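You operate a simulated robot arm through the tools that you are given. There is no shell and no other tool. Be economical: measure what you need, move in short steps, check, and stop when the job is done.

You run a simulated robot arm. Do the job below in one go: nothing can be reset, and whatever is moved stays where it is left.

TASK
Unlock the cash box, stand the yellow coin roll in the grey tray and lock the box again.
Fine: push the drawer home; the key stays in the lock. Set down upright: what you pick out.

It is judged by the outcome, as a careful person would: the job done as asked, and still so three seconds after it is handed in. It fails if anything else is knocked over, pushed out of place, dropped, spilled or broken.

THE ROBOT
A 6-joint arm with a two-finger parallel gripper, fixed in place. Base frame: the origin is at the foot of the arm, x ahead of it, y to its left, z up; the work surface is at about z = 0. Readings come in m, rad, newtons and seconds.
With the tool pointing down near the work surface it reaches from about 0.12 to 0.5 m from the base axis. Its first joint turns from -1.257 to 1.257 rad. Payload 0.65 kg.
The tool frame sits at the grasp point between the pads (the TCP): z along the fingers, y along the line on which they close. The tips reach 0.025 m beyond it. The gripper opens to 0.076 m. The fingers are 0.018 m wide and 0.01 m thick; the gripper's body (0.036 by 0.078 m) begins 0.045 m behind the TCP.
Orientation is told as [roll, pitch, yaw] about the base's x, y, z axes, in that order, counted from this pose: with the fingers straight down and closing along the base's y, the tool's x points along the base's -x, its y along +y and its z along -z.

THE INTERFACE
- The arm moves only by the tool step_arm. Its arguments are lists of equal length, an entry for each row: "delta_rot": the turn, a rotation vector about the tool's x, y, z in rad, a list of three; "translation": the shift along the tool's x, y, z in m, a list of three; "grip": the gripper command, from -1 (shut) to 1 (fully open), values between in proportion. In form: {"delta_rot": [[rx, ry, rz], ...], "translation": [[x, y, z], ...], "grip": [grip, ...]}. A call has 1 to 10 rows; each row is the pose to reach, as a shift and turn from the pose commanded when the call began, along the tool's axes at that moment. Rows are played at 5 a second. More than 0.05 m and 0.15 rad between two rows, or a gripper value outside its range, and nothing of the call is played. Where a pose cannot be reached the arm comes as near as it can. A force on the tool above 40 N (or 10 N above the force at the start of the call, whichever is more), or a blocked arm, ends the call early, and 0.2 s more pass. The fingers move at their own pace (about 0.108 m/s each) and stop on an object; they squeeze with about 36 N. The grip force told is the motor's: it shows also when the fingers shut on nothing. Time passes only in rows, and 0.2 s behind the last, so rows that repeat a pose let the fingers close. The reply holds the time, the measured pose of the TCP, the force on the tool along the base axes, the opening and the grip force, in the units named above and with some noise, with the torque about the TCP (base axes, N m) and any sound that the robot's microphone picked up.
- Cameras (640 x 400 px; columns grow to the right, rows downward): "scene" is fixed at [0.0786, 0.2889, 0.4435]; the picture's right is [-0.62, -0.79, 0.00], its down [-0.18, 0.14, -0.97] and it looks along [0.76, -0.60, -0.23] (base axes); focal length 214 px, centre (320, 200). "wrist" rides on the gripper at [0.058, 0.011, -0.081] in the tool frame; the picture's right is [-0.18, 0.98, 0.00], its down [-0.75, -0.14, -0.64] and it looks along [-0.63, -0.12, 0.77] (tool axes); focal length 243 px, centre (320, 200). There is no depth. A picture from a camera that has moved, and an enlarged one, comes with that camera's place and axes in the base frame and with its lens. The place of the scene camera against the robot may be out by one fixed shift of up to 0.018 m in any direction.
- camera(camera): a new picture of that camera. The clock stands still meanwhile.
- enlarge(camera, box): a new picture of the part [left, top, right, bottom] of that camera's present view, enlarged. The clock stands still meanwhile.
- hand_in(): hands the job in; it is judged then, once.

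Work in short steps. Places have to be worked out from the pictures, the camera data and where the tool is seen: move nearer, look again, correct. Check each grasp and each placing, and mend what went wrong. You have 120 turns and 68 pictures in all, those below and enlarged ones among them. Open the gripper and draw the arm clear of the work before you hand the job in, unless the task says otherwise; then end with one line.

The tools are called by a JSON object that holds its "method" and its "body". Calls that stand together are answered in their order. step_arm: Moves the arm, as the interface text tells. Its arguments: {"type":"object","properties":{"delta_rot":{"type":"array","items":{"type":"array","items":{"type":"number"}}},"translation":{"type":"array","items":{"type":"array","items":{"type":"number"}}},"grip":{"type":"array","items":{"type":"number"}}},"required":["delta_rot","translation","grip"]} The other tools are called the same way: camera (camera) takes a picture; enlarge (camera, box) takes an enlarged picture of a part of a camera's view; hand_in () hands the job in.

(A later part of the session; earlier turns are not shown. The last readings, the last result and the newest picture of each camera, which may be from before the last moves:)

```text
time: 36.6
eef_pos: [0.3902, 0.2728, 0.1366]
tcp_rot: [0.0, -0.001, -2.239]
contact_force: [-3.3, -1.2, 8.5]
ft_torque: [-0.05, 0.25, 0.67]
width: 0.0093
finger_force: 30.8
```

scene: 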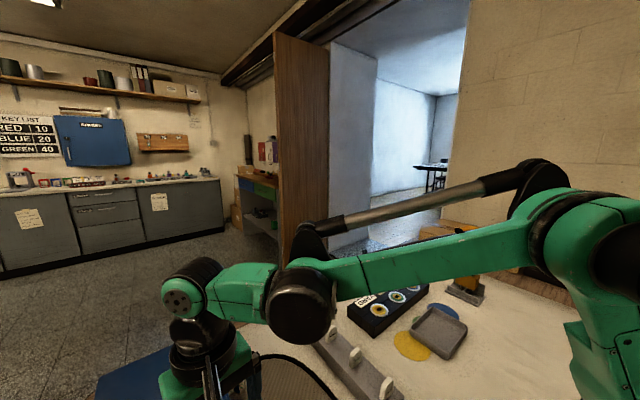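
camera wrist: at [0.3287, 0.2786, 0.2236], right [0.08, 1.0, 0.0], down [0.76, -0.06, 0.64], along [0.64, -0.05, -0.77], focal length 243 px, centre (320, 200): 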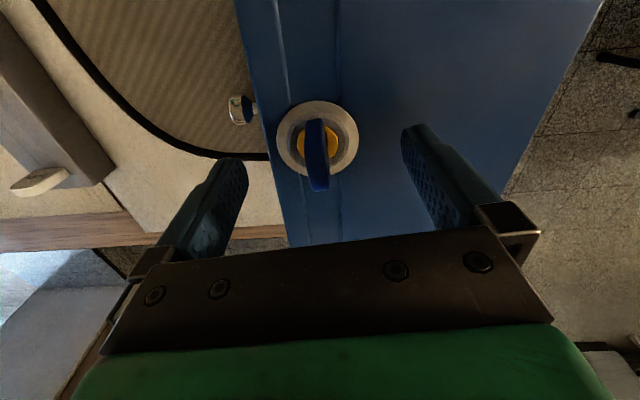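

The torque rose to 0.67 N m, so the end stop is at about -2.1 rad. I back off slightly, release, and slide away along the key's plane.

{"method": "step_arm", "body": {"delta_rot": [[0, 0, -0.12], [0, 0, -0.12], [0, 0, -0.12]], "translation": [[0, 0, 0], [0, 0, 0], [0, 0, 0]], "grip": [-1, 1, 1]}}

{"method": "step_arm", "body": {"delta_rot": [[0, 0, 0], [0, 0, 0], [0, 0, 0], [0, 0, 0]], "translation": [[-0.03, 0, 0], [-0.06, 0, -0.005], [-0.09, 0, -0.02], [-0.12, 0, -0.04]], "grip": [1, 1, 1, 1]}}

{"method": "enlarge", "body": {"camera": "scene", "box": [90, 300, 290, 400]}}

```text
time: 37.4
eef_pos: [0.3909, 0.2738, 0.1369]
tcp_rot: [0.0, 0.001, -2.12]
contact_force: [0.6, -0.6, 0.1]
ft_torque: [0.0, 0.0, 0.01]
width: 0.0761
finger_force: 0.1
```

```text
time: 38.4
eef_pos: [0.3266, 0.1729, 0.1803]
tcp_rot: [0.001, -0.001, -2.119]
contact_force: [0.0, -0.7, 0.0]
ft_torque: [0.01, 0.03, 0.0]
width: 0.0761
finger_force: 0.0
```

```text
3.20 times, centred on (190, 350) of scene
camera zoom: at [0.0786, 0.2889, 0.4435], right [-0.62, -0.79, 0.0], down [-0.18, 0.14, -0.97], along [0.76, -0.6, -0.23], focal length 686 px, centre (736, -280)
```

zoom: 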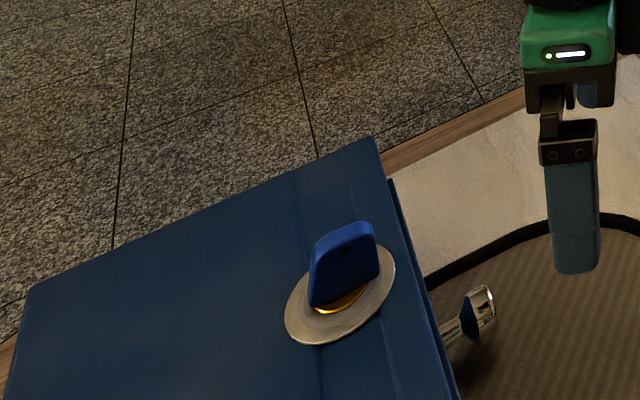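

The key now stands turned about 120°, box not moved. Next the drawer knob: I turn the tool to yaw +1.57 (closing along x, camera on the open side).

{"method": "step_arm", "body": {"delta_rot": [[0, 0, -0.14], [0, 0, -0.28], [0, 0, -0.42], [0, 0, -0.56], [0, 0, -0.7], [0, 0, -0.84], [0, 0, -0.98], [0, 0, -1.12], [0, 0, -1.26], [0, 0, -1.4]], "translation": [[0, 0, 0], [0, 0, 0], [0, 0, 0], [0, 0, 0], [0, 0, 0], [0, 0, 0], [0, 0, 0], [0, 0, 0], [0, 0, 0], [0, 0, 0]], "grip": [1, 1, 1, 1, 1, 1, 1, 1, 1, 1]}}

{"method": "step_arm", "body": {"delta_rot": [[0, 0, -0.14], [0, 0, -0.28], [0, 0, -0.42], [0, 0, -0.56], [0, 0, -0.7], [0, 0, -0.84], [0, 0, -0.98], [0, 0, -1.12], [0, 0, -1.26], [0, 0, -1.4]], "translation": [[0, 0, 0], [0, 0, 0], [0, 0, 0], [0, 0, 0], [0, 0, 0], [0, 0, 0], [0, 0, 0], [0, 0, 0], [0, 0, 0], [0, 0, 0]], "grip": [1, 1, 1, 1, 1, 1, 1, 1, 1, 1]}}

{"method": "step_arm", "body": {"delta_rot": [[0, 0, -0.14], [0, 0, -0.28], [0, 0, -0.42], [0, 0, -0.56], [0, 0, -0.7], [0, 0, -0.84], [0, 0, -0.89]], "translation": [[0, 0, 0], [0, 0, 0], [0, 0, 0], [0, 0, 0], [0, 0, 0], [0, 0, 0], [0, 0, 0]], "grip": [1, 1, 1, 1, 1, 1, 1]}}

{"method": "camera", "body": {"camera": "wrist"}}

```text
time: 40.6
eef_pos: [0.3266, 0.1716, 0.1783]
tcp_rot: [0.001, 0.0, -0.718]
contact_force: [-0.2, -1.2, 0.7]
ft_torque: [-0.03, -0.01, -0.01]
width: 0.0759
finger_force: 0.1
```

```text
time: 42.8
eef_pos: [0.3286, 0.171, 0.1767]
tcp_rot: [0.0, -0.002, 0.684]
contact_force: [0.1, -0.5, 0.3]
ft_torque: [0.0, 0.0, -0.04]
width: 0.0757
finger_force: 0.1
```

```text
time: 44.4
eef_pos: [0.3281, 0.1699, 0.178]
tcp_rot: [-0.002, 0.002, 1.572]
contact_force: [0.1, 0.4, 0.6]
ft_torque: [0.0, 0.01, 0.01]
width: 0.0761
finger_force: 0.0
```

```text
32 pictures are left
camera wrist: at [0.3177, 0.1128, 0.2591], right [-0.98, 0.18, 0.0], down [0.14, 0.75, 0.64], along [0.12, 0.63, -0.77], focal length 243 px, centre (320, 200)
```

wrist: 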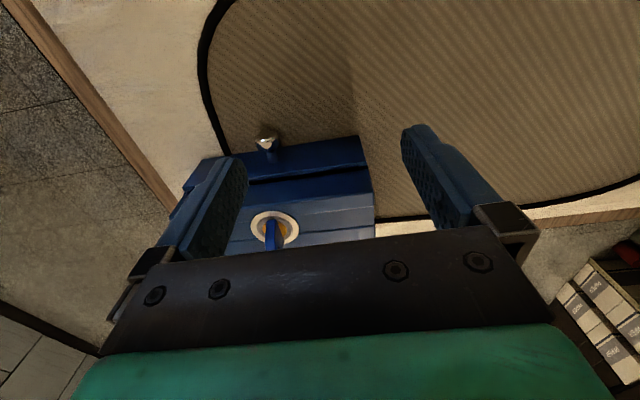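

{"method": "enlarge", "body": {"camera": "wrist", "box": [200, 110, 400, 250]}}

```text
2.86 times, centred on (300, 180) of wrist
camera zoom: at [0.3177, 0.1128, 0.2591], right [-0.98, 0.18, 0.0], down [0.14, 0.75, 0.64], along [0.12, 0.63, -0.77], focal length 693 px, centre (377, 257)
```

zoom: 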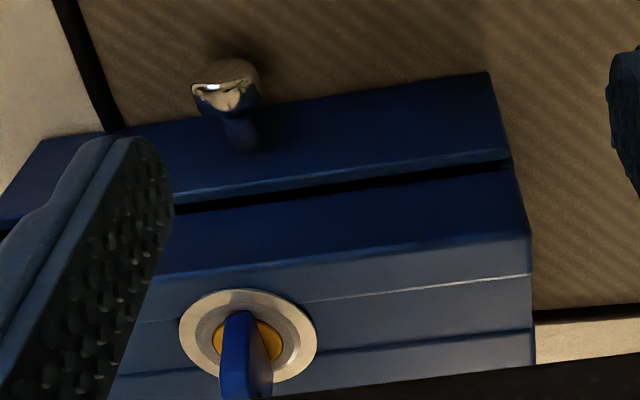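

The drawer front spans z≈0.005–0.07 at y≈0.236, with the knob head at about (0.388, 0.209, 0.04). I move above it, then look.

{"method": "step_arm", "body": {"delta_rot": [[0, 0, 0], [0, 0, 0], [0, 0, 0]], "translation": [[-0.014, -0.02, 0.026], [-0.028, -0.04, 0.052], [-0.041, -0.06, 0.078]], "grip": [1, 1, 1]}}

{"method": "camera", "body": {"camera": "wrist"}}

```text
time: 45.2
eef_pos: [0.3874, 0.2099, 0.0983]
tcp_rot: [-0.001, 0.001, 1.571]
contact_force: [-0.1, 0.1, 0.8]
ft_torque: [-0.01, 0.0, -0.01]
width: 0.076
finger_force: 0.1
```

```text
30 pictures are left
camera wrist: at [0.3777, 0.1512, 0.1799], right [-0.98, 0.18, 0.0], down [0.14, 0.75, 0.64], along [0.12, 0.63, -0.77], focal length 243 px, centre (320, 200)
```

wrist: 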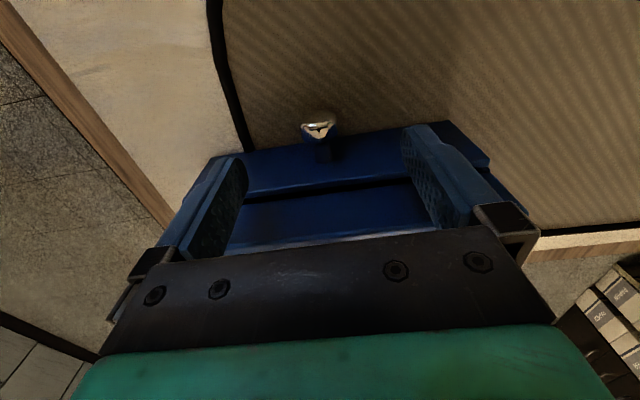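

The knob lies right on the tool axis at z≈0.041. I descend to z 0.044 and close on it.

{"method": "step_arm", "body": {"delta_rot": [[0, 0, 0], [0, 0, 0], [0, 0, 0], [0, 0, 0], [0, 0, 0]], "translation": [[0, 0, 0.027], [0, 0, 0.054], [0, 0, 0.054], [0, 0, 0.054], [0, 0, 0.054]], "grip": [1, 1, -1, -1, -1]}}

{"method": "camera", "body": {"camera": "wrist"}}

```text
time: 45.8
eef_pos: [0.3884, 0.2111, 0.0502]
tcp_rot: [0.003, -0.003, 1.568]
contact_force: [-4.4, -2.8, 29.8]
ft_torque: [1.13, -0.27, 0.15]
width: 0.0283
finger_force: 0.8
stopped in row 3: the force on the tool passed its limit at 116 N (the readings are from after the stop); the commanded pose is now the measured one
```

```text
29 pictures are left
camera wrist: at [0.3791, 0.1525, 0.1326], right [-0.98, 0.19, 0.0], down [0.14, 0.75, 0.65], along [0.12, 0.63, -0.76], focal length 243 px, centre (320, 200)
```

wrist: 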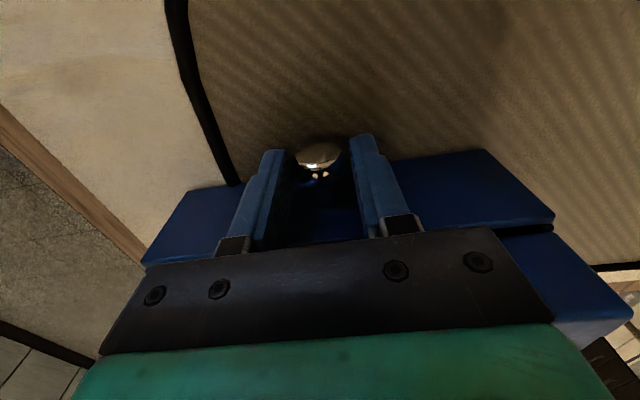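

Something of the gripper touched the box top (force at +y side). I raise 5 mm and close there; the tips still reach past the knob's centre.

{"method": "step_arm", "body": {"delta_rot": [[0, 0, 0], [0, 0, 0], [0, 0, 0]], "translation": [[0, 0, -0.005], [0, 0, -0.005], [0, 0, -0.005]], "grip": [0, -1, -1]}}

{"method": "camera", "body": {"camera": "wrist"}}

{"method": "enlarge", "body": {"camera": "scene", "box": [90, 280, 310, 400]}}

```text
time: 46.6
eef_pos: [0.3887, 0.2107, 0.0542]
tcp_rot: [0.002, -0.002, 1.568]
contact_force: [4.6, -0.4, -0.3]
ft_torque: [-0.56, -0.15, -0.17]
width: 0.0229
finger_force: 36.2
```

```text
28 pictures are left
camera wrist: at [0.3786, 0.1522, 0.1359], right [-0.98, 0.19, 0.0], down [0.14, 0.75, 0.64], along [0.12, 0.63, -0.77], focal length 243 px, centre (320, 200)
```

wrist: 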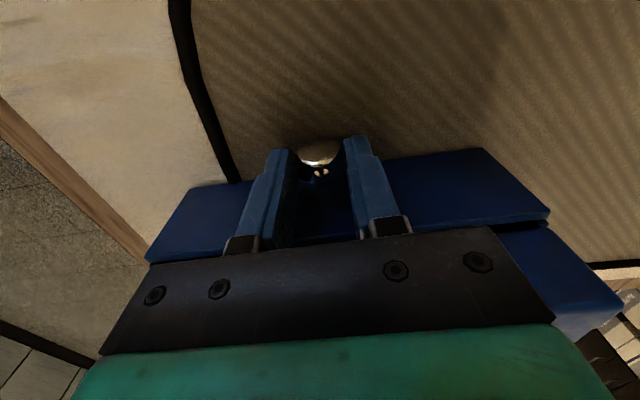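

```text
2.91 times, centred on (200, 340) of scene
camera zoom: at [0.0787, 0.2889, 0.4434], right [-0.62, -0.79, 0.0], down [-0.18, 0.14, -0.97], along [0.76, -0.6, -0.23], focal length 624 px, centre (669, -207)
```

zoom: 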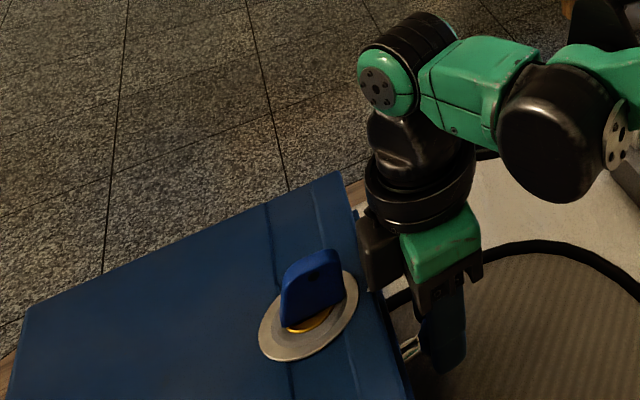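

The knob is held (23 mm). I pull gently toward -y.

{"method": "step_arm", "body": {"delta_rot": [[0, 0, 0], [0, 0, 0], [0, 0, 0]], "translation": [[0.007, 0, 0], [0.014, 0, 0], [0.022, 0, 0]], "grip": [-1, -1, -1]}}

{"method": "camera", "body": {"camera": "scene"}}

```text
time: 47.4
eef_pos: [0.3886, 0.1884, 0.0555]
tcp_rot: [0.002, -0.002, 1.57]
contact_force: [-4.2, -0.2, -0.8]
ft_torque: [-0.49, 0.14, 0.12]
width: 0.0232
finger_force: 36.0
```

```text
26 pictures are left
```

scene: 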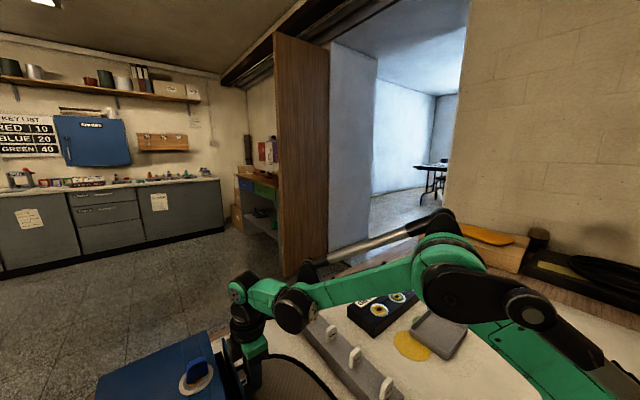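

The drawer slides easily. I pull 5 cm more.

{"method": "step_arm", "body": {"delta_rot": [[0, 0, 0], [0, 0, 0], [0, 0, 0], [0, 0, 0], [0, 0, 0]], "translation": [[0.01, 0, 0], [0.02, 0, 0], [0.03, 0, 0], [0.04, 0, 0], [0.05, 0, 0]], "grip": [-1, -1, -1, -1, -1]}}

{"method": "enlarge", "body": {"camera": "scene", "box": [90, 280, 310, 400]}}

{"method": "camera", "body": {"camera": "wrist"}}

```text
time: 48.6
eef_pos: [0.3886, 0.1397, 0.0542]
tcp_rot: [0.001, -0.001, 1.569]
contact_force: [-3.5, 0.6, -1.0]
ft_torque: [0.39, 0.08, 0.05]
width: 0.023
finger_force: 36.1
```

```text
2.91 times, centred on (200, 340) of scene
camera zoom: at [0.0787, 0.2889, 0.4434], right [-0.62, -0.79, 0.0], down [-0.18, 0.14, -0.97], along [0.76, -0.6, -0.23], focal length 624 px, centre (669, -207)
```

zoom: 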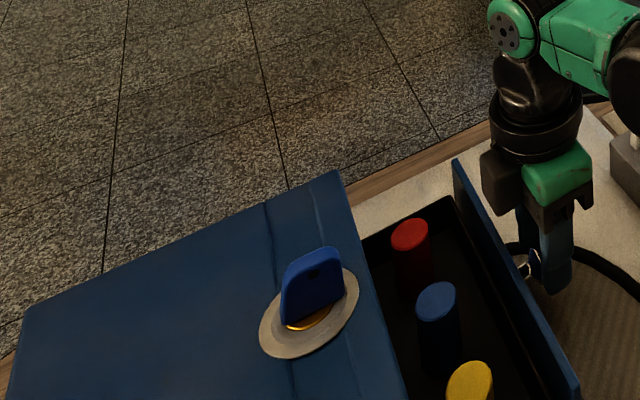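

```text
24 pictures are left
camera wrist: at [0.3793, 0.0814, 0.1367], right [-0.98, 0.19, 0.0], down [0.14, 0.75, 0.64], along [0.12, 0.63, -0.76], focal length 243 px, centre (320, 200)
```

wrist: 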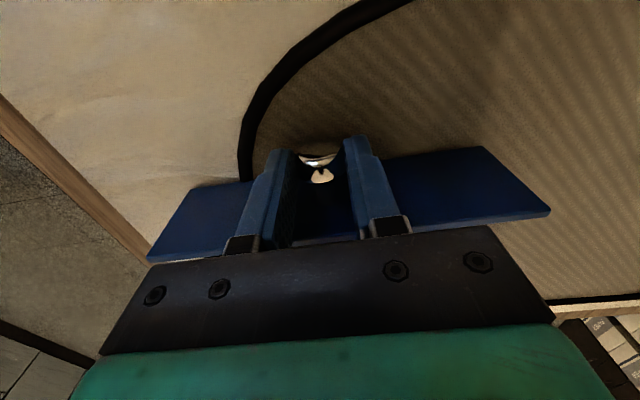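

All three rolls stand in the drawer: red, blue, yellow (nearest the base). I pull a little more, 12 mm, watching the force, for gripper room.

{"method": "step_arm", "body": {"delta_rot": [[0, 0, 0], [0, 0, 0], [0, 0, 0]], "translation": [[0.004, 0, 0], [0.008, 0, 0], [0.012, 0, 0]], "grip": [-1, -1, -1]}}

```text
time: 49.4
eef_pos: [0.3877, 0.127, 0.0551]
tcp_rot: [0.003, -0.003, 1.568]
contact_force: [-2.6, 0.8, 0.6]
ft_torque: [0.2, 0.06, 0.04]
width: 0.0231
finger_force: 35.5
```

Total pull about 84 mm with no resistance. I release the knob and rise clear, then look down over the drawer.

{"method": "step_arm", "body": {"delta_rot": [[0, 0, 0], [0, 0, 0], [0, 0, 0], [0, 0, 0], [0, 0, 0], [0, 0, 0]], "translation": [[0, 0, 0], [0, 0, 0], [0, 0, -0.03], [0, 0.015, -0.065], [0, 0.03, -0.1], [-0.03, 0.045, -0.11]], "grip": [0.7, 0.7, 0.7, 0.7, 0.7, 0.7]}}

{"method": "camera", "body": {"camera": "wrist"}}

```text
time: 50.8
eef_pos: [0.3415, 0.1575, 0.1638]
tcp_rot: [0.003, -0.003, 1.569]
contact_force: [0.5, 0.1, -0.5]
ft_torque: [-0.01, -0.03, -0.01]
width: 0.0645
finger_force: 0.1
```

```text
23 pictures are left
camera wrist: at [0.3319, 0.0986, 0.2457], right [-0.98, 0.19, 0.0], down [0.14, 0.75, 0.64], along [0.12, 0.63, -0.76], focal length 243 px, centre (320, 200)
```

wrist: 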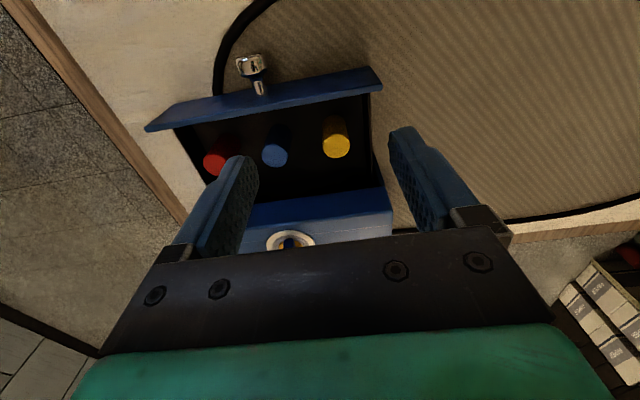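

{"method": "enlarge", "body": {"camera": "wrist", "box": [230, 60, 410, 220]}}

{"method": "enlarge", "body": {"camera": "scene", "box": [150, 300, 310, 400]}}

```text
2.50 times, centred on (320, 140) of wrist
camera zoom: at [0.3319, 0.0986, 0.2457], right [-0.98, 0.19, 0.0], down [0.14, 0.75, 0.64], along [0.12, 0.63, -0.76], focal length 606 px, centre (320, 350)
```

zoom: 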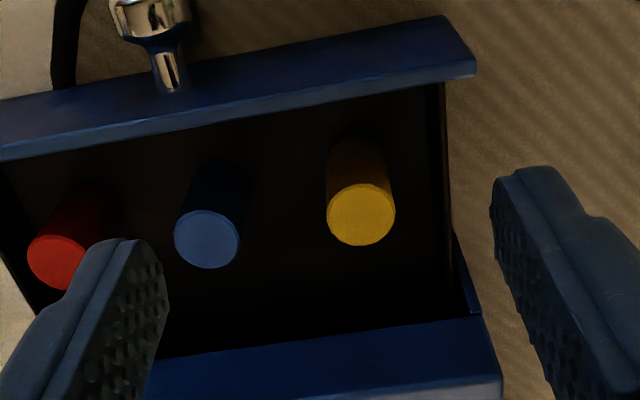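

```text
4.00 times, centred on (230, 350) of scene
camera zoom: at [0.0787, 0.2888, 0.4435], right [-0.62, -0.79, 0.0], down [-0.18, 0.14, -0.97], along [0.76, -0.6, -0.23], focal length 858 px, centre (680, -400)
```

zoom: 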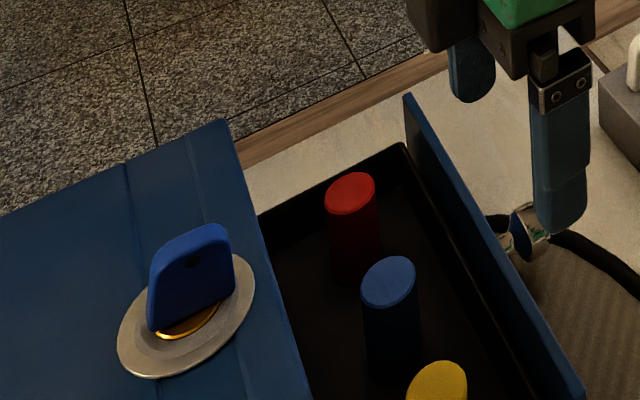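

The yellow roll is about 24 mm wide at (0.336, 0.199), too near the drawer's side wall for closing along x. I turn to yaw 0 so the fingers close along y.

{"method": "step_arm", "body": {"delta_rot": [[0, 0, 0.14], [0, 0, 0.28], [0, 0, 0.42], [0, 0, 0.56], [0, 0, 0.7], [0, 0, 0.84], [0, 0, 0.98], [0, 0, 1.12], [0, 0, 1.26], [0, 0, 1.4]], "translation": [[0, 0, 0], [0, 0, 0], [0, 0, 0], [0, 0, 0], [0, 0, 0], [0, 0, 0], [0, 0, 0], [0, 0, 0], [0, 0, 0], [0, 0, 0]], "grip": [0.3, 0.3, 0.3, 0.3, 0.3, 0.3, 0.3, 0.3, 0.3, 0.3]}}

{"method": "step_arm", "body": {"delta_rot": [[0, 0, 0.08], [0, 0, 0.169], [0, 0, 0.169]], "translation": [[0, 0.015, 0], [0.003, 0.03, 0.01], [0.0, 0.042, 0.024]], "grip": [0.3, 0.3, 0.3]}}

{"method": "camera", "body": {"camera": "wrist"}}

```text
time: 53.0
eef_pos: [0.3429, 0.1569, 0.1656]
tcp_rot: [0.0, 0.001, 0.167]
contact_force: [0.0, -0.3, -0.5]
ft_torque: [0.02, 0.01, -0.01]
width: 0.0495
finger_force: 0.1
```

```text
time: 53.8
eef_pos: [0.3354, 0.1985, 0.1407]
tcp_rot: [0.001, 0.001, 0.0]
contact_force: [-0.4, 0.1, -0.1]
ft_torque: [-0.01, -0.03, -0.02]
width: 0.0492
finger_force: 0.1
```

```text
20 pictures are left
camera wrist: at [0.2788, 0.2095, 0.2235], right [0.19, 0.98, 0.0], down [0.75, -0.14, 0.64], along [0.63, -0.12, -0.77], focal length 243 px, centre (320, 200)
```

wrist: 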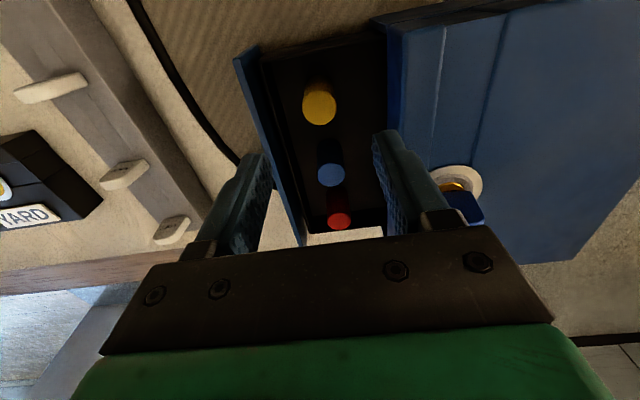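

The roll top is at about (0.336, 0.199, 0.05), centred between the fingers. I narrow the opening to 44 mm, descend to z 0.056 and close.

{"method": "step_arm", "body": {"delta_rot": [[0, 0, 0], [0, 0, 0], [0, 0, 0], [0, 0, 0]], "translation": [[-0.0005, 0.001, 0.02], [-0.0005, 0.001, 0.045], [-0.0005, 0.001, 0.068], [-0.0005, 0.001, 0.085]], "grip": [0.16, 0.16, 0.16, 0.16]}}

{"method": "camera", "body": {"camera": "wrist"}}

```text
time: 54.8
eef_pos: [0.3371, 0.1992, 0.056]
tcp_rot: [0.003, 0.0, 0.0]
contact_force: [0.0, 0.1, -0.1]
ft_torque: [0.0, 0.01, 0.02]
width: 0.0443
finger_force: 0.1
```

```text
19 pictures are left
camera wrist: at [0.2801, 0.2107, 0.1371], right [0.18, 0.98, 0.0], down [0.75, -0.14, 0.64], along [0.63, -0.12, -0.77], focal length 243 px, centre (320, 200)
```

wrist: 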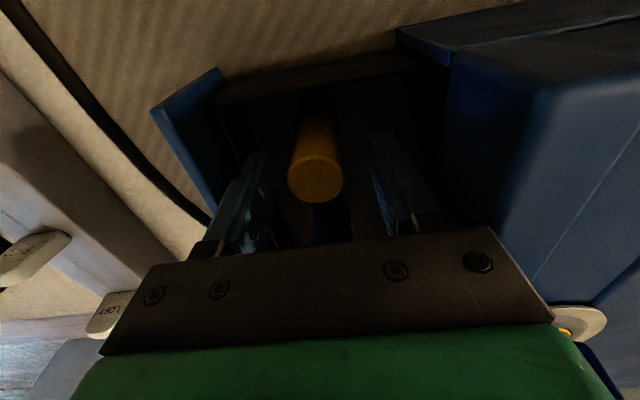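

The roll is between the pads with its top near TCP height. I close.

{"method": "step_arm", "body": {"delta_rot": [[0, 0, 0], [0, 0, 0], [0, 0, 0]], "translation": [[0, 0, 0], [0, 0, 0], [0, 0, 0]], "grip": [-1, -1, -1]}}

{"method": "step_arm", "body": {"delta_rot": [[0, 0, 0], [0, 0, 0], [0, 0, 0], [0, 0, 0]], "translation": [[0, 0, -0.02], [0, 0, -0.045], [0, 0, -0.075], [0, 0, -0.105]], "grip": [-1, -1, -1, -1]}}

{"method": "camera", "body": {"camera": "wrist"}}

```text
time: 55.6
eef_pos: [0.3366, 0.1997, 0.0552]
tcp_rot: [0.0, 0.002, 0.0]
contact_force: [0.2, -0.1, -0.2]
ft_torque: [-0.03, 0.0, 0.01]
width: 0.0229
finger_force: 36.0
```

```text
time: 56.6
eef_pos: [0.3371, 0.1989, 0.162]
tcp_rot: [0.001, 0.002, 0.0]
contact_force: [0.3, 1.0, -1.5]
ft_torque: [-0.03, 0.02, -0.02]
width: 0.023
finger_force: 35.8
```

```text
18 pictures are left
camera wrist: at [0.2807, 0.2108, 0.2445], right [0.18, 0.98, 0.0], down [0.75, -0.14, 0.64], along [0.63, -0.12, -0.77], focal length 243 px, centre (320, 200)
```

wrist: 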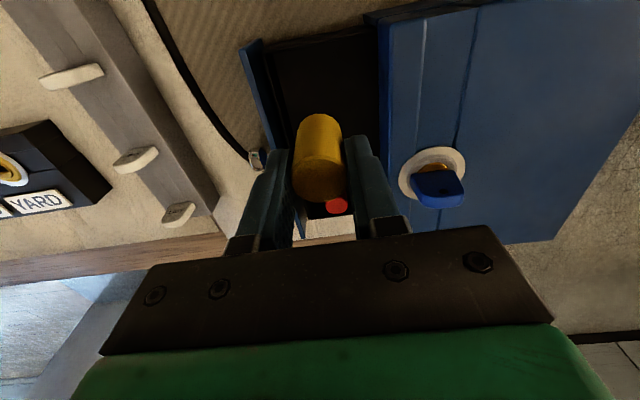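

The roll is held upright. I carry it to above the grey tray, estimated at (0.234, -0.207).

{"method": "step_arm", "body": {"delta_rot": [[0, 0, 0], [0, 0, 0], [0, 0, 0], [0, 0, 0], [0, 0, 0], [0, 0, 0], [0, 0, 0], [0, 0, 0], [0, 0, 0], [0, 0, 0]], "translation": [[0.0103, -0.0406, -0.01], [0.0206, -0.0812, -0.015], [0.0309, -0.1218, -0.015], [0.0412, -0.1624, -0.015], [0.0515, -0.203, -0.015], [0.0618, -0.2436, -0.015], [0.0721, -0.2842, -0.015], [0.0824, -0.3248, -0.015], [0.0927, -0.3654, -0.015], [0.103, -0.406, -0.015]], "grip": [-1, -1, -1, -1, -1, -1, -1, -1, -1, -1]}}

{"method": "camera", "body": {"camera": "wrist"}}

{"method": "enlarge", "body": {"camera": "scene", "box": [300, 220, 540, 400]}}

```text
time: 58.8
eef_pos: [0.235, -0.208, 0.1802]
tcp_rot: [0.001, 0.003, 0.004]
contact_force: [-0.4, -0.2, -1.6]
ft_torque: [0.0, -0.01, -0.01]
width: 0.0229
finger_force: 35.5
```

```text
17 pictures are left
camera wrist: at [0.1791, -0.1979, 0.262], right [0.18, 0.98, 0.0], down [0.75, -0.14, 0.64], along [0.63, -0.12, -0.77], focal length 243 px, centre (320, 200)
```

wrist: 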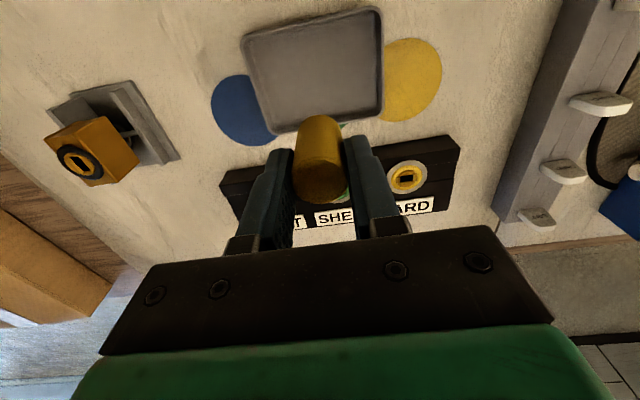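

```text
2.22 times, centred on (420, 310) of scene
camera zoom: at [0.0786, 0.2889, 0.4435], right [-0.62, -0.79, 0.0], down [-0.18, 0.14, -0.97], along [0.76, -0.6, -0.23], focal length 477 px, centre (98, -44)
```

zoom: 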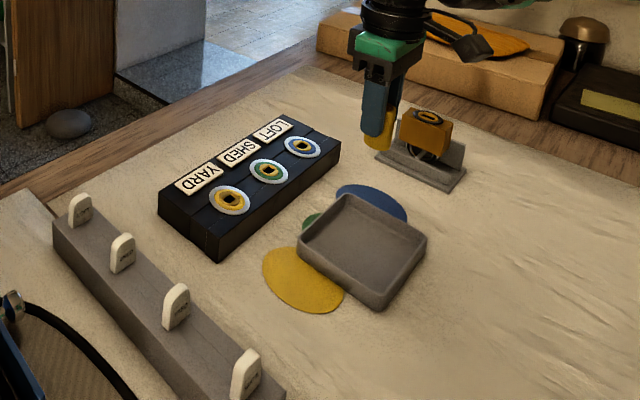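

The tray is centred at about (0.232, -0.211), right below. I lower to TCP z 0.063.

{"method": "step_arm", "body": {"delta_rot": [[0, 0, 0], [0, 0, 0], [0, 0, 0], [0, 0, 0]], "translation": [[0.003, -0.003, 0.03], [0.003, -0.003, 0.065], [0.003, -0.003, 0.095], [0.003, -0.003, 0.117]], "grip": [-1, -1, -1, -1]}}

{"method": "camera", "body": {"camera": "wrist"}}

{"method": "enlarge", "body": {"camera": "scene", "box": [380, 260, 500, 380]}}

```text
time: 59.8
eef_pos: [0.2326, -0.2114, 0.061]
tcp_rot: [0.002, 0.001, -0.001]
contact_force: [0.0, 0.0, -1.5]
ft_torque: [-0.01, 0.0, 0.01]
width: 0.0227
finger_force: 36.1
```

```text
15 pictures are left
camera wrist: at [0.1742, -0.2003, 0.1432], right [0.18, 0.98, 0.0], down [0.75, -0.14, 0.64], along [0.63, -0.12, -0.77], focal length 243 px, centre (320, 200)
```

wrist: 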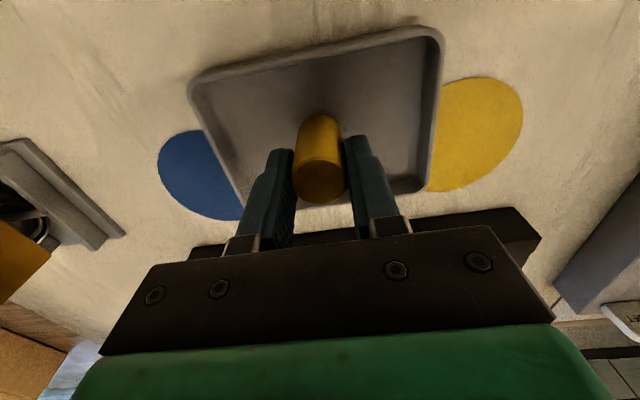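

```text
3.33 times, centred on (440, 320) of scene
camera zoom: at [0.0786, 0.2888, 0.4435], right [-0.62, -0.79, 0.0], down [-0.18, 0.14, -0.97], along [0.76, -0.6, -0.23], focal length 715 px, centre (-80, -200)
```

zoom: 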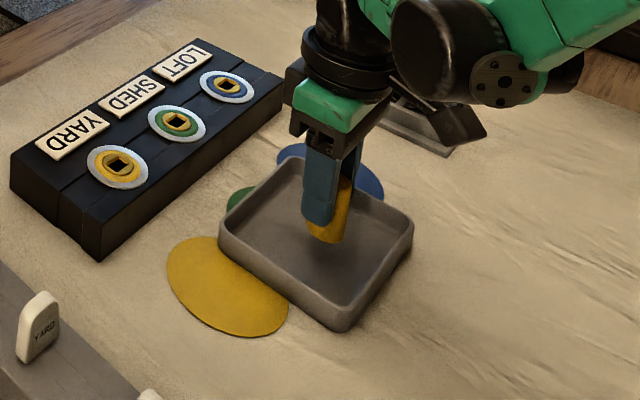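

The roll hangs within the tray; I lower in 2 mm steps to feel the floor.

{"method": "step_arm", "body": {"delta_rot": [[0, 0, 0], [0, 0, 0]], "translation": [[0, 0, 0.002], [0, 0, 0.004]], "grip": [-1, -1]}}

{"method": "step_arm", "body": {"delta_rot": [[0, 0, 0], [0, 0, 0]], "translation": [[0, 0, 0.0015], [0, 0, 0.003]], "grip": [-1, -1]}}

```text
time: 60.4
eef_pos: [0.2294, -0.2105, 0.0569]
tcp_rot: [0.001, 0.002, 0.002]
contact_force: [0.4, -1.4, -1.5]
ft_torque: [0.01, 0.02, 0.01]
width: 0.0228
finger_force: 36.3
```

```text
time: 61.0
eef_pos: [0.2301, -0.2097, 0.054]
tcp_rot: [0.002, 0.001, 0.001]
contact_force: [0.3, -0.7, -1.7]
ft_torque: [0.0, 0.04, -0.01]
width: 0.0228
finger_force: 35.8
```

No contact yet; further down in small steps.

{"method": "step_arm", "body": {"delta_rot": [[0, 0, 0], [0, 0, 0]], "translation": [[0, 0, 0.0015], [0, 0, 0.003]], "grip": [-1, -1]}}

{"method": "step_arm", "body": {"delta_rot": [[0, 0, 0]], "translation": [[0, 0, 0.0015]], "grip": [-1]}}

```text
time: 61.6
eef_pos: [0.2306, -0.2107, 0.0493]
tcp_rot: [0.002, 0.0, -0.001]
contact_force: [-0.4, 0.2, -0.6]
ft_torque: [0.02, 0.01, -0.02]
width: 0.0229
finger_force: 36.6
```

```text
time: 62.0
eef_pos: [0.2314, -0.21, 0.0479]
tcp_rot: [0.003, 0.001, 0.001]
contact_force: [-0.4, -0.8, -0.6]
ft_torque: [-0.02, 0.01, 0.0]
width: 0.0229
finger_force: 36.2
```

{"method": "step_arm", "body": {"delta_rot": [[0, 0, 0], [0, 0, 0]], "translation": [[0, 0, 0.001], [0, 0, 0.002]], "grip": [-1, -1]}}

{"method": "enlarge", "body": {"camera": "scene", "box": [390, 280, 480, 360]}}

```text
time: 62.6
eef_pos: [0.2306, -0.2095, 0.0442]
tcp_rot: [0.001, 0.001, 0.001]
contact_force: [-2.8, -0.4, 17.5]
ft_torque: [0.04, 0.13, 0.05]
width: 0.0231
finger_force: 35.9
```

```text
5.00 times, centred on (435, 320) of scene
camera zoom: at [0.0786, 0.2889, 0.4434], right [-0.62, -0.79, 0.0], down [-0.18, 0.14, -0.97], along [0.76, -0.6, -0.23], focal length 1072 px, centre (-255, -400)
```

zoom: 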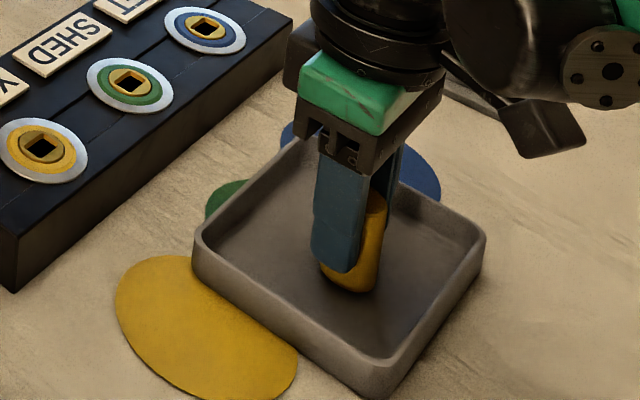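

Contact (17 N): the roll stands on the tray floor. I ease up half a millimetre, open moderately, and rise straight up.

{"method": "step_arm", "body": {"delta_rot": [[0, 0, 0], [0, 0, 0], [0, 0, 0]], "translation": [[0, 0, -0.0008], [0, 0, -0.0008], [0, 0, -0.0008]], "grip": [-1, 0.2, 0.2]}}

{"method": "step_arm", "body": {"delta_rot": [[0, 0, 0], [0, 0, 0], [0, 0, 0], [0, 0, 0], [0, 0, 0]], "translation": [[0, 0, -0.02], [0, 0, -0.045], [0, 0, -0.075], [0, 0, -0.105], [0, 0, -0.135]], "grip": [0.2, 0.2, 0.2, 0.2, 0.2]}}

{"method": "camera", "body": {"camera": "scene"}}

```text
time: 63.4
eef_pos: [0.2305, -0.2095, 0.0464]
tcp_rot: [0.001, 0.002, 0.001]
contact_force: [0.2, -0.4, 1.0]
ft_torque: [-0.01, 0.0, -0.02]
width: 0.0457
finger_force: 0.0
```

```text
time: 64.6
eef_pos: [0.2308, -0.21, 0.183]
tcp_rot: [0.001, 0.003, 0.001]
contact_force: [0.5, 0.6, -0.1]
ft_torque: [0.01, 0.0, 0.01]
width: 0.0458
finger_force: 0.0
```

```text
12 pictures are left
```

scene: 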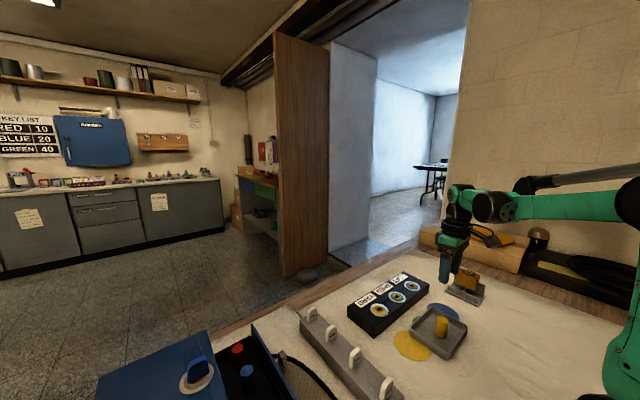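

The yellow roll stands upright in the tray. Next I go back over the drawer knob (grip was at (0.388, 0.127, 0.055)), turning to yaw 1.57 on the way.

{"method": "step_arm", "body": {"delta_rot": [[0, 0, -0.14], [0, 0, -0.28], [0, 0, -0.42], [0, 0, -0.56], [0, 0, -0.7], [0, 0, -0.84], [0, 0, -0.98], [0, 0, -1.12], [0, 0, -1.26], [0, 0, -1.4]], "translation": [[-0.0157, 0.0337, 0], [-0.0314, 0.0674, 0], [-0.0471, 0.1011, 0], [-0.0628, 0.1348, 0], [-0.0785, 0.1685, 0], [-0.0942, 0.2022, 0], [-0.1099, 0.2359, 0], [-0.1256, 0.2696, 0], [-0.1413, 0.3033, 0], [-0.157, 0.337, 0]], "grip": [1, 1, 1, 1, 1, 1, 1, 1, 1, 1]}}

{"method": "step_arm", "body": {"delta_rot": [[0, 0, -0.1], [0, 0, -0.17], [0, 0, -0.17]], "translation": [[0, 0, 0.02], [0, 0, 0.04], [0, 0, 0.065]], "grip": [1, 1, 1]}}

{"method": "camera", "body": {"camera": "wrist"}}

```text
time: 66.8
eef_pos: [0.3872, 0.1257, 0.1812]
tcp_rot: [0.001, -0.002, 1.403]
contact_force: [0.9, 0.8, -1.4]
ft_torque: [0.01, 0.0, 0.02]
width: 0.0763
finger_force: 0.0
```

```text
time: 67.6
eef_pos: [0.3887, 0.1275, 0.1153]
tcp_rot: [-0.001, -0.001, 1.572]
contact_force: [0.4, 0.6, -0.7]
ft_torque: [0.01, 0.0, 0.0]
width: 0.0759
finger_force: 0.0
```

```text
11 pictures are left
camera wrist: at [0.3787, 0.0692, 0.1968], right [-0.98, 0.18, 0.0], down [0.14, 0.75, 0.64], along [0.12, 0.63, -0.76], focal length 243 px, centre (320, 200)
```

wrist: 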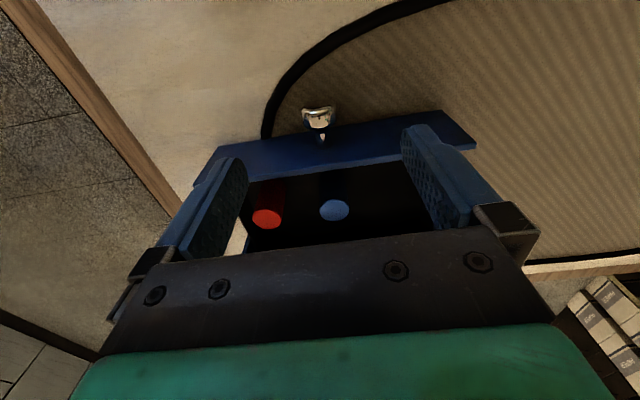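

The knob is on the tool axis again. I descend to z 0.055 and grip it.

{"method": "step_arm", "body": {"delta_rot": [[0, 0, 0], [0, 0, 0], [0, 0, 0], [0, 0, 0], [0, 0, 0]], "translation": [[0, 0, 0.03], [0, 0, 0.06], [0, 0, 0.06], [0, 0, 0.06], [0, 0, 0.06]], "grip": [1, 1, -1, -1, -1]}}

{"method": "step_arm", "body": {"delta_rot": [[0, 0, 0], [0, 0, 0], [0, 0, 0], [0, 0, 0], [0, 0, 0], [0, 0, 0]], "translation": [[-0.013, 0, 0], [-0.026, 0, 0], [-0.039, 0, 0], [-0.052, 0, 0], [-0.065, 0, 0], [-0.076, 0, 0]], "grip": [-1, -1, -1, -1, -1, -1]}}

```text
time: 68.8
eef_pos: [0.388, 0.1298, 0.0556]
tcp_rot: [0.002, -0.002, 1.571]
contact_force: [2.1, -0.5, 0.5]
ft_torque: [-0.04, -0.17, -0.18]
width: 0.0231
finger_force: 35.9
```

```text
time: 70.2
eef_pos: [0.3873, 0.2048, 0.0571]
tcp_rot: [0.002, -0.004, 1.572]
contact_force: [4.0, -0.9, 0.5]
ft_torque: [0.5, -0.1, 0.02]
width: 0.0229
finger_force: 36.2
```

Nearly home (target y≈0.2135 with this grip). I push in small steps until I feel the stop.

{"method": "step_arm", "body": {"delta_rot": [[0, 0, 0], [0, 0, 0], [0, 0, 0], [0, 0, 0]], "translation": [[-0.002, 0, 0], [-0.004, 0, 0], [-0.006, 0, 0], [-0.008, 0, 0]], "grip": [-1, -1, -1, -1]}}

{"method": "enlarge", "body": {"camera": "scene", "box": [90, 280, 310, 400]}}

```text
time: 71.2
eef_pos: [0.3876, 0.2117, 0.0575]
tcp_rot: [0.001, 0.0, 1.57]
contact_force: [4.3, 0.8, -0.1]
ft_torque: [0.17, -0.13, -0.1]
width: 0.023
finger_force: 36.1
```

```text
2.91 times, centred on (200, 340) of scene
camera zoom: at [0.0787, 0.2889, 0.4434], right [-0.62, -0.79, 0.0], down [-0.18, 0.14, -0.97], along [0.76, -0.6, -0.23], focal length 624 px, centre (669, -207)
```

zoom: 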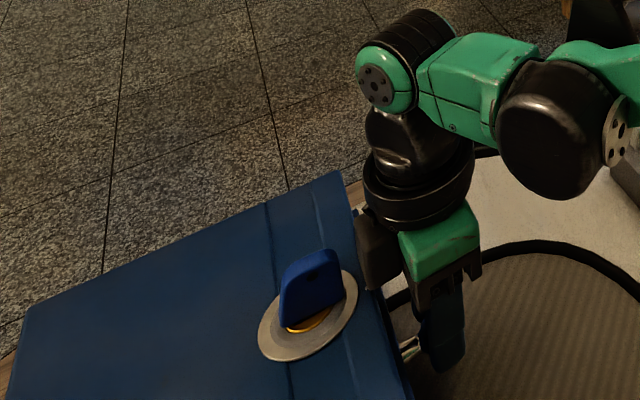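

Box is unmoved and the drawer almost shut. I push on in 1 mm steps to feel the stop.

{"method": "step_arm", "body": {"delta_rot": [[0, 0, 0], [0, 0, 0], [0, 0, 0]], "translation": [[-0.001, 0, 0], [-0.002, 0, 0], [-0.003, 0, 0]], "grip": [-1, -1, -1]}}

```text
time: 72.0
eef_pos: [0.3886, 0.2144, 0.056]
tcp_rot: [0.003, -0.003, 1.57]
contact_force: [0.4, -10.0, 0.8]
ft_torque: [0.14, 0.0, -0.05]
width: 0.0232
finger_force: 36.1
```

The stop is felt at -10 N: drawer home. I release the knob, rise and go to the waypoint (0.327, 0.173, 0.18), then turn back to yaw -2.12 for the key.

{"method": "step_arm", "body": {"delta_rot": [[0, 0, 0], [0, 0, 0], [0, 0, 0], [0, 0, 0], [0, 0, 0], [0, 0, 0]], "translation": [[0, 0, 0], [0, 0, 0], [0, 0, -0.03], [0.01, 0.015, -0.06], [0.025, 0.035, -0.09], [0.0415, 0.062, -0.122]], "grip": [0.6, 0.6, 0.6, 0.6, 0.8, 1]}}

{"method": "step_arm", "body": {"delta_rot": [[0, 0, 0.14], [0, 0, 0.28], [0, 0, 0.42], [0, 0, 0.56], [0, 0, 0.7], [0, 0, 0.84], [0, 0, 0.98], [0, 0, 1.12], [0, 0, 1.26], [0, 0, 1.4]], "translation": [[0, 0, 0], [0, 0, 0], [0, 0, 0], [0, 0, 0], [0, 0, 0], [0, 0, 0], [0, 0, 0], [0, 0, 0], [0, 0, 0], [0, 0, 0]], "grip": [1, 1, 1, 1, 1, 1, 1, 1, 1, 1]}}

{"method": "enlarge", "body": {"camera": "scene", "box": [90, 280, 310, 400]}}

{"method": "camera", "body": {"camera": "wrist"}}

```text
time: 73.4
eef_pos: [0.3274, 0.1722, 0.1803]
tcp_rot: [0.001, -0.004, 1.571]
contact_force: [0.4, 0.2, -0.2]
ft_torque: [-0.01, 0.02, -0.02]
width: 0.076
finger_force: 0.1
```

```text
time: 75.6
eef_pos: [0.3263, 0.1714, 0.1784]
tcp_rot: [0.002, 0.001, 0.169]
contact_force: [-0.4, 0.4, 0.3]
ft_torque: [-0.01, 0.01, 0.03]
width: 0.0759
finger_force: 0.0
```

```text
2.91 times, centred on (200, 340) of scene
camera zoom: at [0.0786, 0.2889, 0.4435], right [-0.62, -0.79, 0.0], down [-0.18, 0.14, -0.97], along [0.76, -0.6, -0.23], focal length 624 px, centre (669, -207)
```

zoom: 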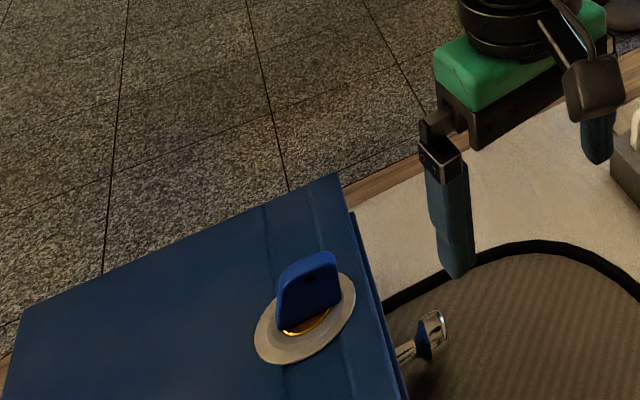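

```text
8 pictures are left
camera wrist: at [0.2682, 0.1732, 0.26], right [0.02, 1.0, 0.0], down [0.77, -0.01, 0.64], along [0.64, -0.01, -0.77], focal length 243 px, centre (320, 200)
```

wrist: 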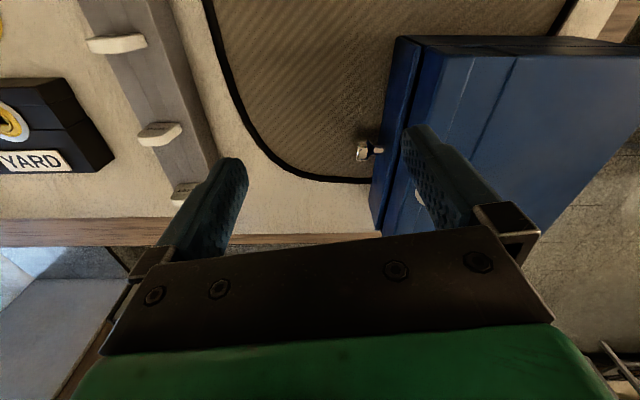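

The drawer is shut and the key unchanged. I finish turning to yaw -2.10 and slide in along the key's plane with open fingers.

{"method": "step_arm", "body": {"delta_rot": [[0, 0, 0.14], [0, 0, 0.28], [0, 0, 0.42], [0, 0, 0.56], [0, 0, 0.7], [0, 0, 0.84], [0, 0, 0.98], [0, 0, 1.12], [0, 0, 1.26], [0, 0, 1.4]], "translation": [[0, 0, 0], [0, 0, 0], [0, 0, 0], [0, 0, 0], [0, 0, 0], [0, 0, 0], [0, 0, 0], [0, 0, 0], [0, 0, 0], [0, 0, 0]], "grip": [1, 1, 1, 1, 1, 1, 1, 1, 1, 1]}}

{"method": "step_arm", "body": {"delta_rot": [[0, 0, 0.14], [0, 0, 0.28], [0, 0, 0.42], [0, 0, 0.56], [0, 0, 0.7], [0, 0, 0.84], [0, 0, 0.87]], "translation": [[0, 0, 0], [0, 0, 0], [0, 0, 0], [0, 0, 0], [0, 0, 0], [0, 0, 0], [0, 0, 0]], "grip": [1, 1, 1, 1, 1, 1, 1]}}

{"method": "step_arm", "body": {"delta_rot": [[0, 0, 0], [0, 0, 0], [0, 0, 0], [0, 0, 0]], "translation": [[0.02, 0.0025, 0.02], [0.05, 0.0025, 0.033], [0.085, 0.0025, 0.036], [0.12, 0.0025, 0.038]], "grip": [1, 1, 1, 1]}}

{"method": "camera", "body": {"camera": "wrist"}}

```text
time: 77.8
eef_pos: [0.327, 0.1721, 0.1782]
tcp_rot: [-0.001, 0.002, -1.232]
contact_force: [-0.1, 0.7, 0.2]
ft_torque: [0.03, -0.03, -0.03]
width: 0.0759
finger_force: 0.0
```

```text
time: 79.4
eef_pos: [0.3267, 0.1714, 0.1796]
tcp_rot: [-0.001, 0.002, -2.1]
contact_force: [0.2, 0.4, 0.3]
ft_torque: [0.0, -0.03, 0.01]
width: 0.0763
finger_force: 0.1
```

```text
time: 80.4
eef_pos: [0.3914, 0.2752, 0.1397]
tcp_rot: [-0.002, 0.004, -2.1]
contact_force: [0.7, -0.7, 0.4]
ft_torque: [-0.01, -0.01, -0.04]
width: 0.0763
finger_force: 0.1
```

```text
7 pictures are left
camera wrist: at [0.4316, 0.3197, 0.2212], right [0.76, -0.65, 0.0], down [-0.5, -0.58, 0.64], along [-0.42, -0.48, -0.77], focal length 243 px, centre (320, 200)
```

wrist: 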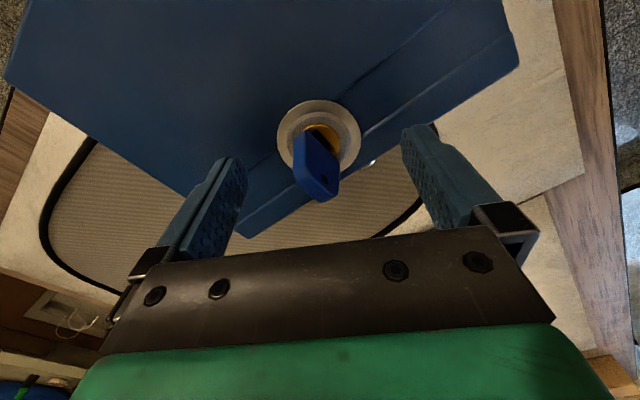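

{"method": "enlarge", "body": {"camera": "wrist", "box": [260, 90, 380, 210]}}

```text
3.33 times, centred on (320, 150) of wrist
camera zoom: at [0.4316, 0.3197, 0.2212], right [0.76, -0.65, 0.0], down [-0.5, -0.58, 0.64], along [-0.42, -0.48, -0.77], focal length 809 px, centre (320, 367)
```

zoom: 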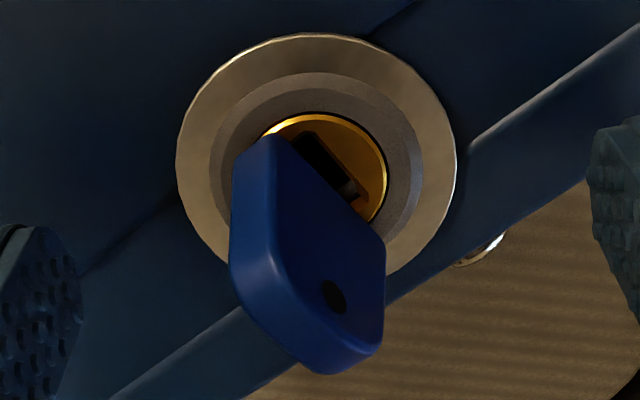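

The key's plane is actually at about -1.53 rad (a 90° turn; my extra twist had just been elastic/slip). I turn the open gripper to that yaw around the key, then close.

{"method": "step_arm", "body": {"delta_rot": [[0, 0, -0.14], [0, 0, -0.28], [0, 0, -0.42], [0, 0, -0.55], [0, 0, -0.55]], "translation": [[0, 0, 0], [0, 0, 0], [0, 0, 0], [0, 0, 0], [0, 0, 0.002]], "grip": [1, 1, 1, 1, 1]}}

{"method": "enlarge", "body": {"camera": "wrist", "box": [220, 70, 420, 230]}}

```text
time: 81.6
eef_pos: [0.3882, 0.276, 0.1374]
tcp_rot: [-0.003, 0.001, -1.546]
contact_force: [0.7, -0.4, 0.0]
ft_torque: [-0.03, 0.0, -0.02]
width: 0.076
finger_force: 0.1
```

```text
2.50 times, centred on (320, 150) of wrist
camera zoom: at [0.4, 0.3341, 0.2196], right [0.99, -0.16, 0.0], down [-0.12, -0.76, 0.64], along [-0.1, -0.63, -0.77], focal length 606 px, centre (320, 325)
```

zoom: 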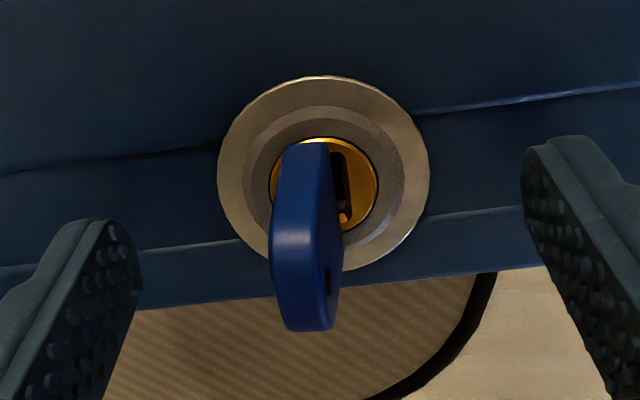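

Aligned now, with the key about 2 mm to one side. I correct that, close, and begin turning back counter-clockwise.

{"method": "step_arm", "body": {"delta_rot": [[0, 0, 0], [0, 0, 0], [0, 0, 0], [0, 0, 0]], "translation": [[0, -0.002, 0], [0, -0.002, 0], [0, -0.002, 0], [0, -0.002, 0]], "grip": [1, -1, -1, -1]}}

{"method": "step_arm", "body": {"delta_rot": [[0, 0, -0.1], [0, 0, -0.2], [0, 0, -0.3], [0, 0, -0.4]], "translation": [[0, 0, 0], [0, 0, 0], [0, 0, 0], [0, 0, 0]], "grip": [-1, -1, -1, -1]}}

```text
time: 82.6
eef_pos: [0.3879, 0.2758, 0.1386]
tcp_rot: [0.0, 0.002, -1.551]
contact_force: [8.1, 2.0, -1.4]
ft_torque: [0.12, -0.43, 0.02]
width: 0.0079
finger_force: 30.3
```

```text
time: 83.6
eef_pos: [0.3867, 0.2762, 0.1378]
tcp_rot: [-0.003, 0.002, -1.149]
contact_force: [3.6, -1.6, -11.0]
ft_torque: [-0.03, -0.26, -0.05]
width: 0.0079
finger_force: 29.9
```

Turning smoothly with little torque; I continue.

{"method": "step_arm", "body": {"delta_rot": [[0, 0, -0.1], [0, 0, -0.2], [0, 0, -0.3], [0, 0, -0.4]], "translation": [[0, 0.0005, 0], [0, 0.0005, 0], [0, 0.0005, 0], [0, 0.0005, 0]], "grip": [-1, -1, -1, -1]}}

{"method": "step_arm", "body": {"delta_rot": [[0, 0, -0.1], [0, 0, -0.2], [0, 0, -0.3], [0, 0, -0.4]], "translation": [[0, 0, 0], [0, 0, 0], [0, 0, 0], [0, 0, 0]], "grip": [-1, -1, -1, -1]}}

```text
time: 84.6
eef_pos: [0.388, 0.2745, 0.139]
tcp_rot: [-0.001, 0.0, -0.748]
contact_force: [-1.9, -6.2, -8.3]
ft_torque: [-0.31, 0.13, -0.04]
width: 0.0079
finger_force: 30.0
```

```text
time: 85.6
eef_pos: [0.3882, 0.2757, 0.139]
tcp_rot: [0.001, 0.004, -0.348]
contact_force: [-4.9, -5.0, -8.9]
ft_torque: [-0.18, 0.24, -0.04]
width: 0.008
finger_force: 29.7
```

{"method": "step_arm", "body": {"delta_rot": [[0, 0, -0.1], [0, 0, -0.2], [0, 0, -0.3]], "translation": [[0, -0.0005, 0], [0, -0.0005, 0], [0, -0.0005, 0]], "grip": [-1, -1, -1]}}

{"method": "step_arm", "body": {"delta_rot": [[0, 0, -0.05], [0, 0, -0.1]], "translation": [[0, 0, 0], [0, 0, 0]], "grip": [-1, -1]}}

```text
time: 86.4
eef_pos: [0.3878, 0.2746, 0.1374]
tcp_rot: [0.002, 0.004, -0.046]
contact_force: [-6.4, -1.9, 0.1]
ft_torque: [-0.02, 0.3, -0.01]
width: 0.0076
finger_force: 30.1
```

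```text
time: 87.0
eef_pos: [0.3868, 0.2751, 0.1378]
tcp_rot: [0.001, 0.0, 0.05]
contact_force: [-5.1, -3.3, -5.8]
ft_torque: [-0.16, 0.22, -0.05]
width: 0.008
finger_force: 29.3
```

No stop yet; a bit further until torque shows, as in the start state.

{"method": "step_arm", "body": {"delta_rot": [[0, 0, -0.05], [0, 0, -0.1]], "translation": [[0, 0, 0], [0, 0, 0]], "grip": [-1, -1]}}

{"method": "step_arm", "body": {"delta_rot": [[0, 0, -0.04], [0, 0, -0.08]], "translation": [[0, 0, 0], [0, 0, 0]], "grip": [-1, -1]}}

```text
time: 87.6
eef_pos: [0.387, 0.2751, 0.1388]
tcp_rot: [0.001, 0.0, 0.152]
contact_force: [1.8, -5.5, 0.7]
ft_torque: [-0.21, -0.06, -0.05]
width: 0.0078
finger_force: 30.1
```

```text
time: 88.2
eef_pos: [0.3879, 0.2748, 0.1382]
tcp_rot: [0.0, 0.001, 0.23]
contact_force: [-0.3, -11.9, 3.0]
ft_torque: [-0.43, 0.07, -0.16]
width: 0.0079
finger_force: 30.1
```

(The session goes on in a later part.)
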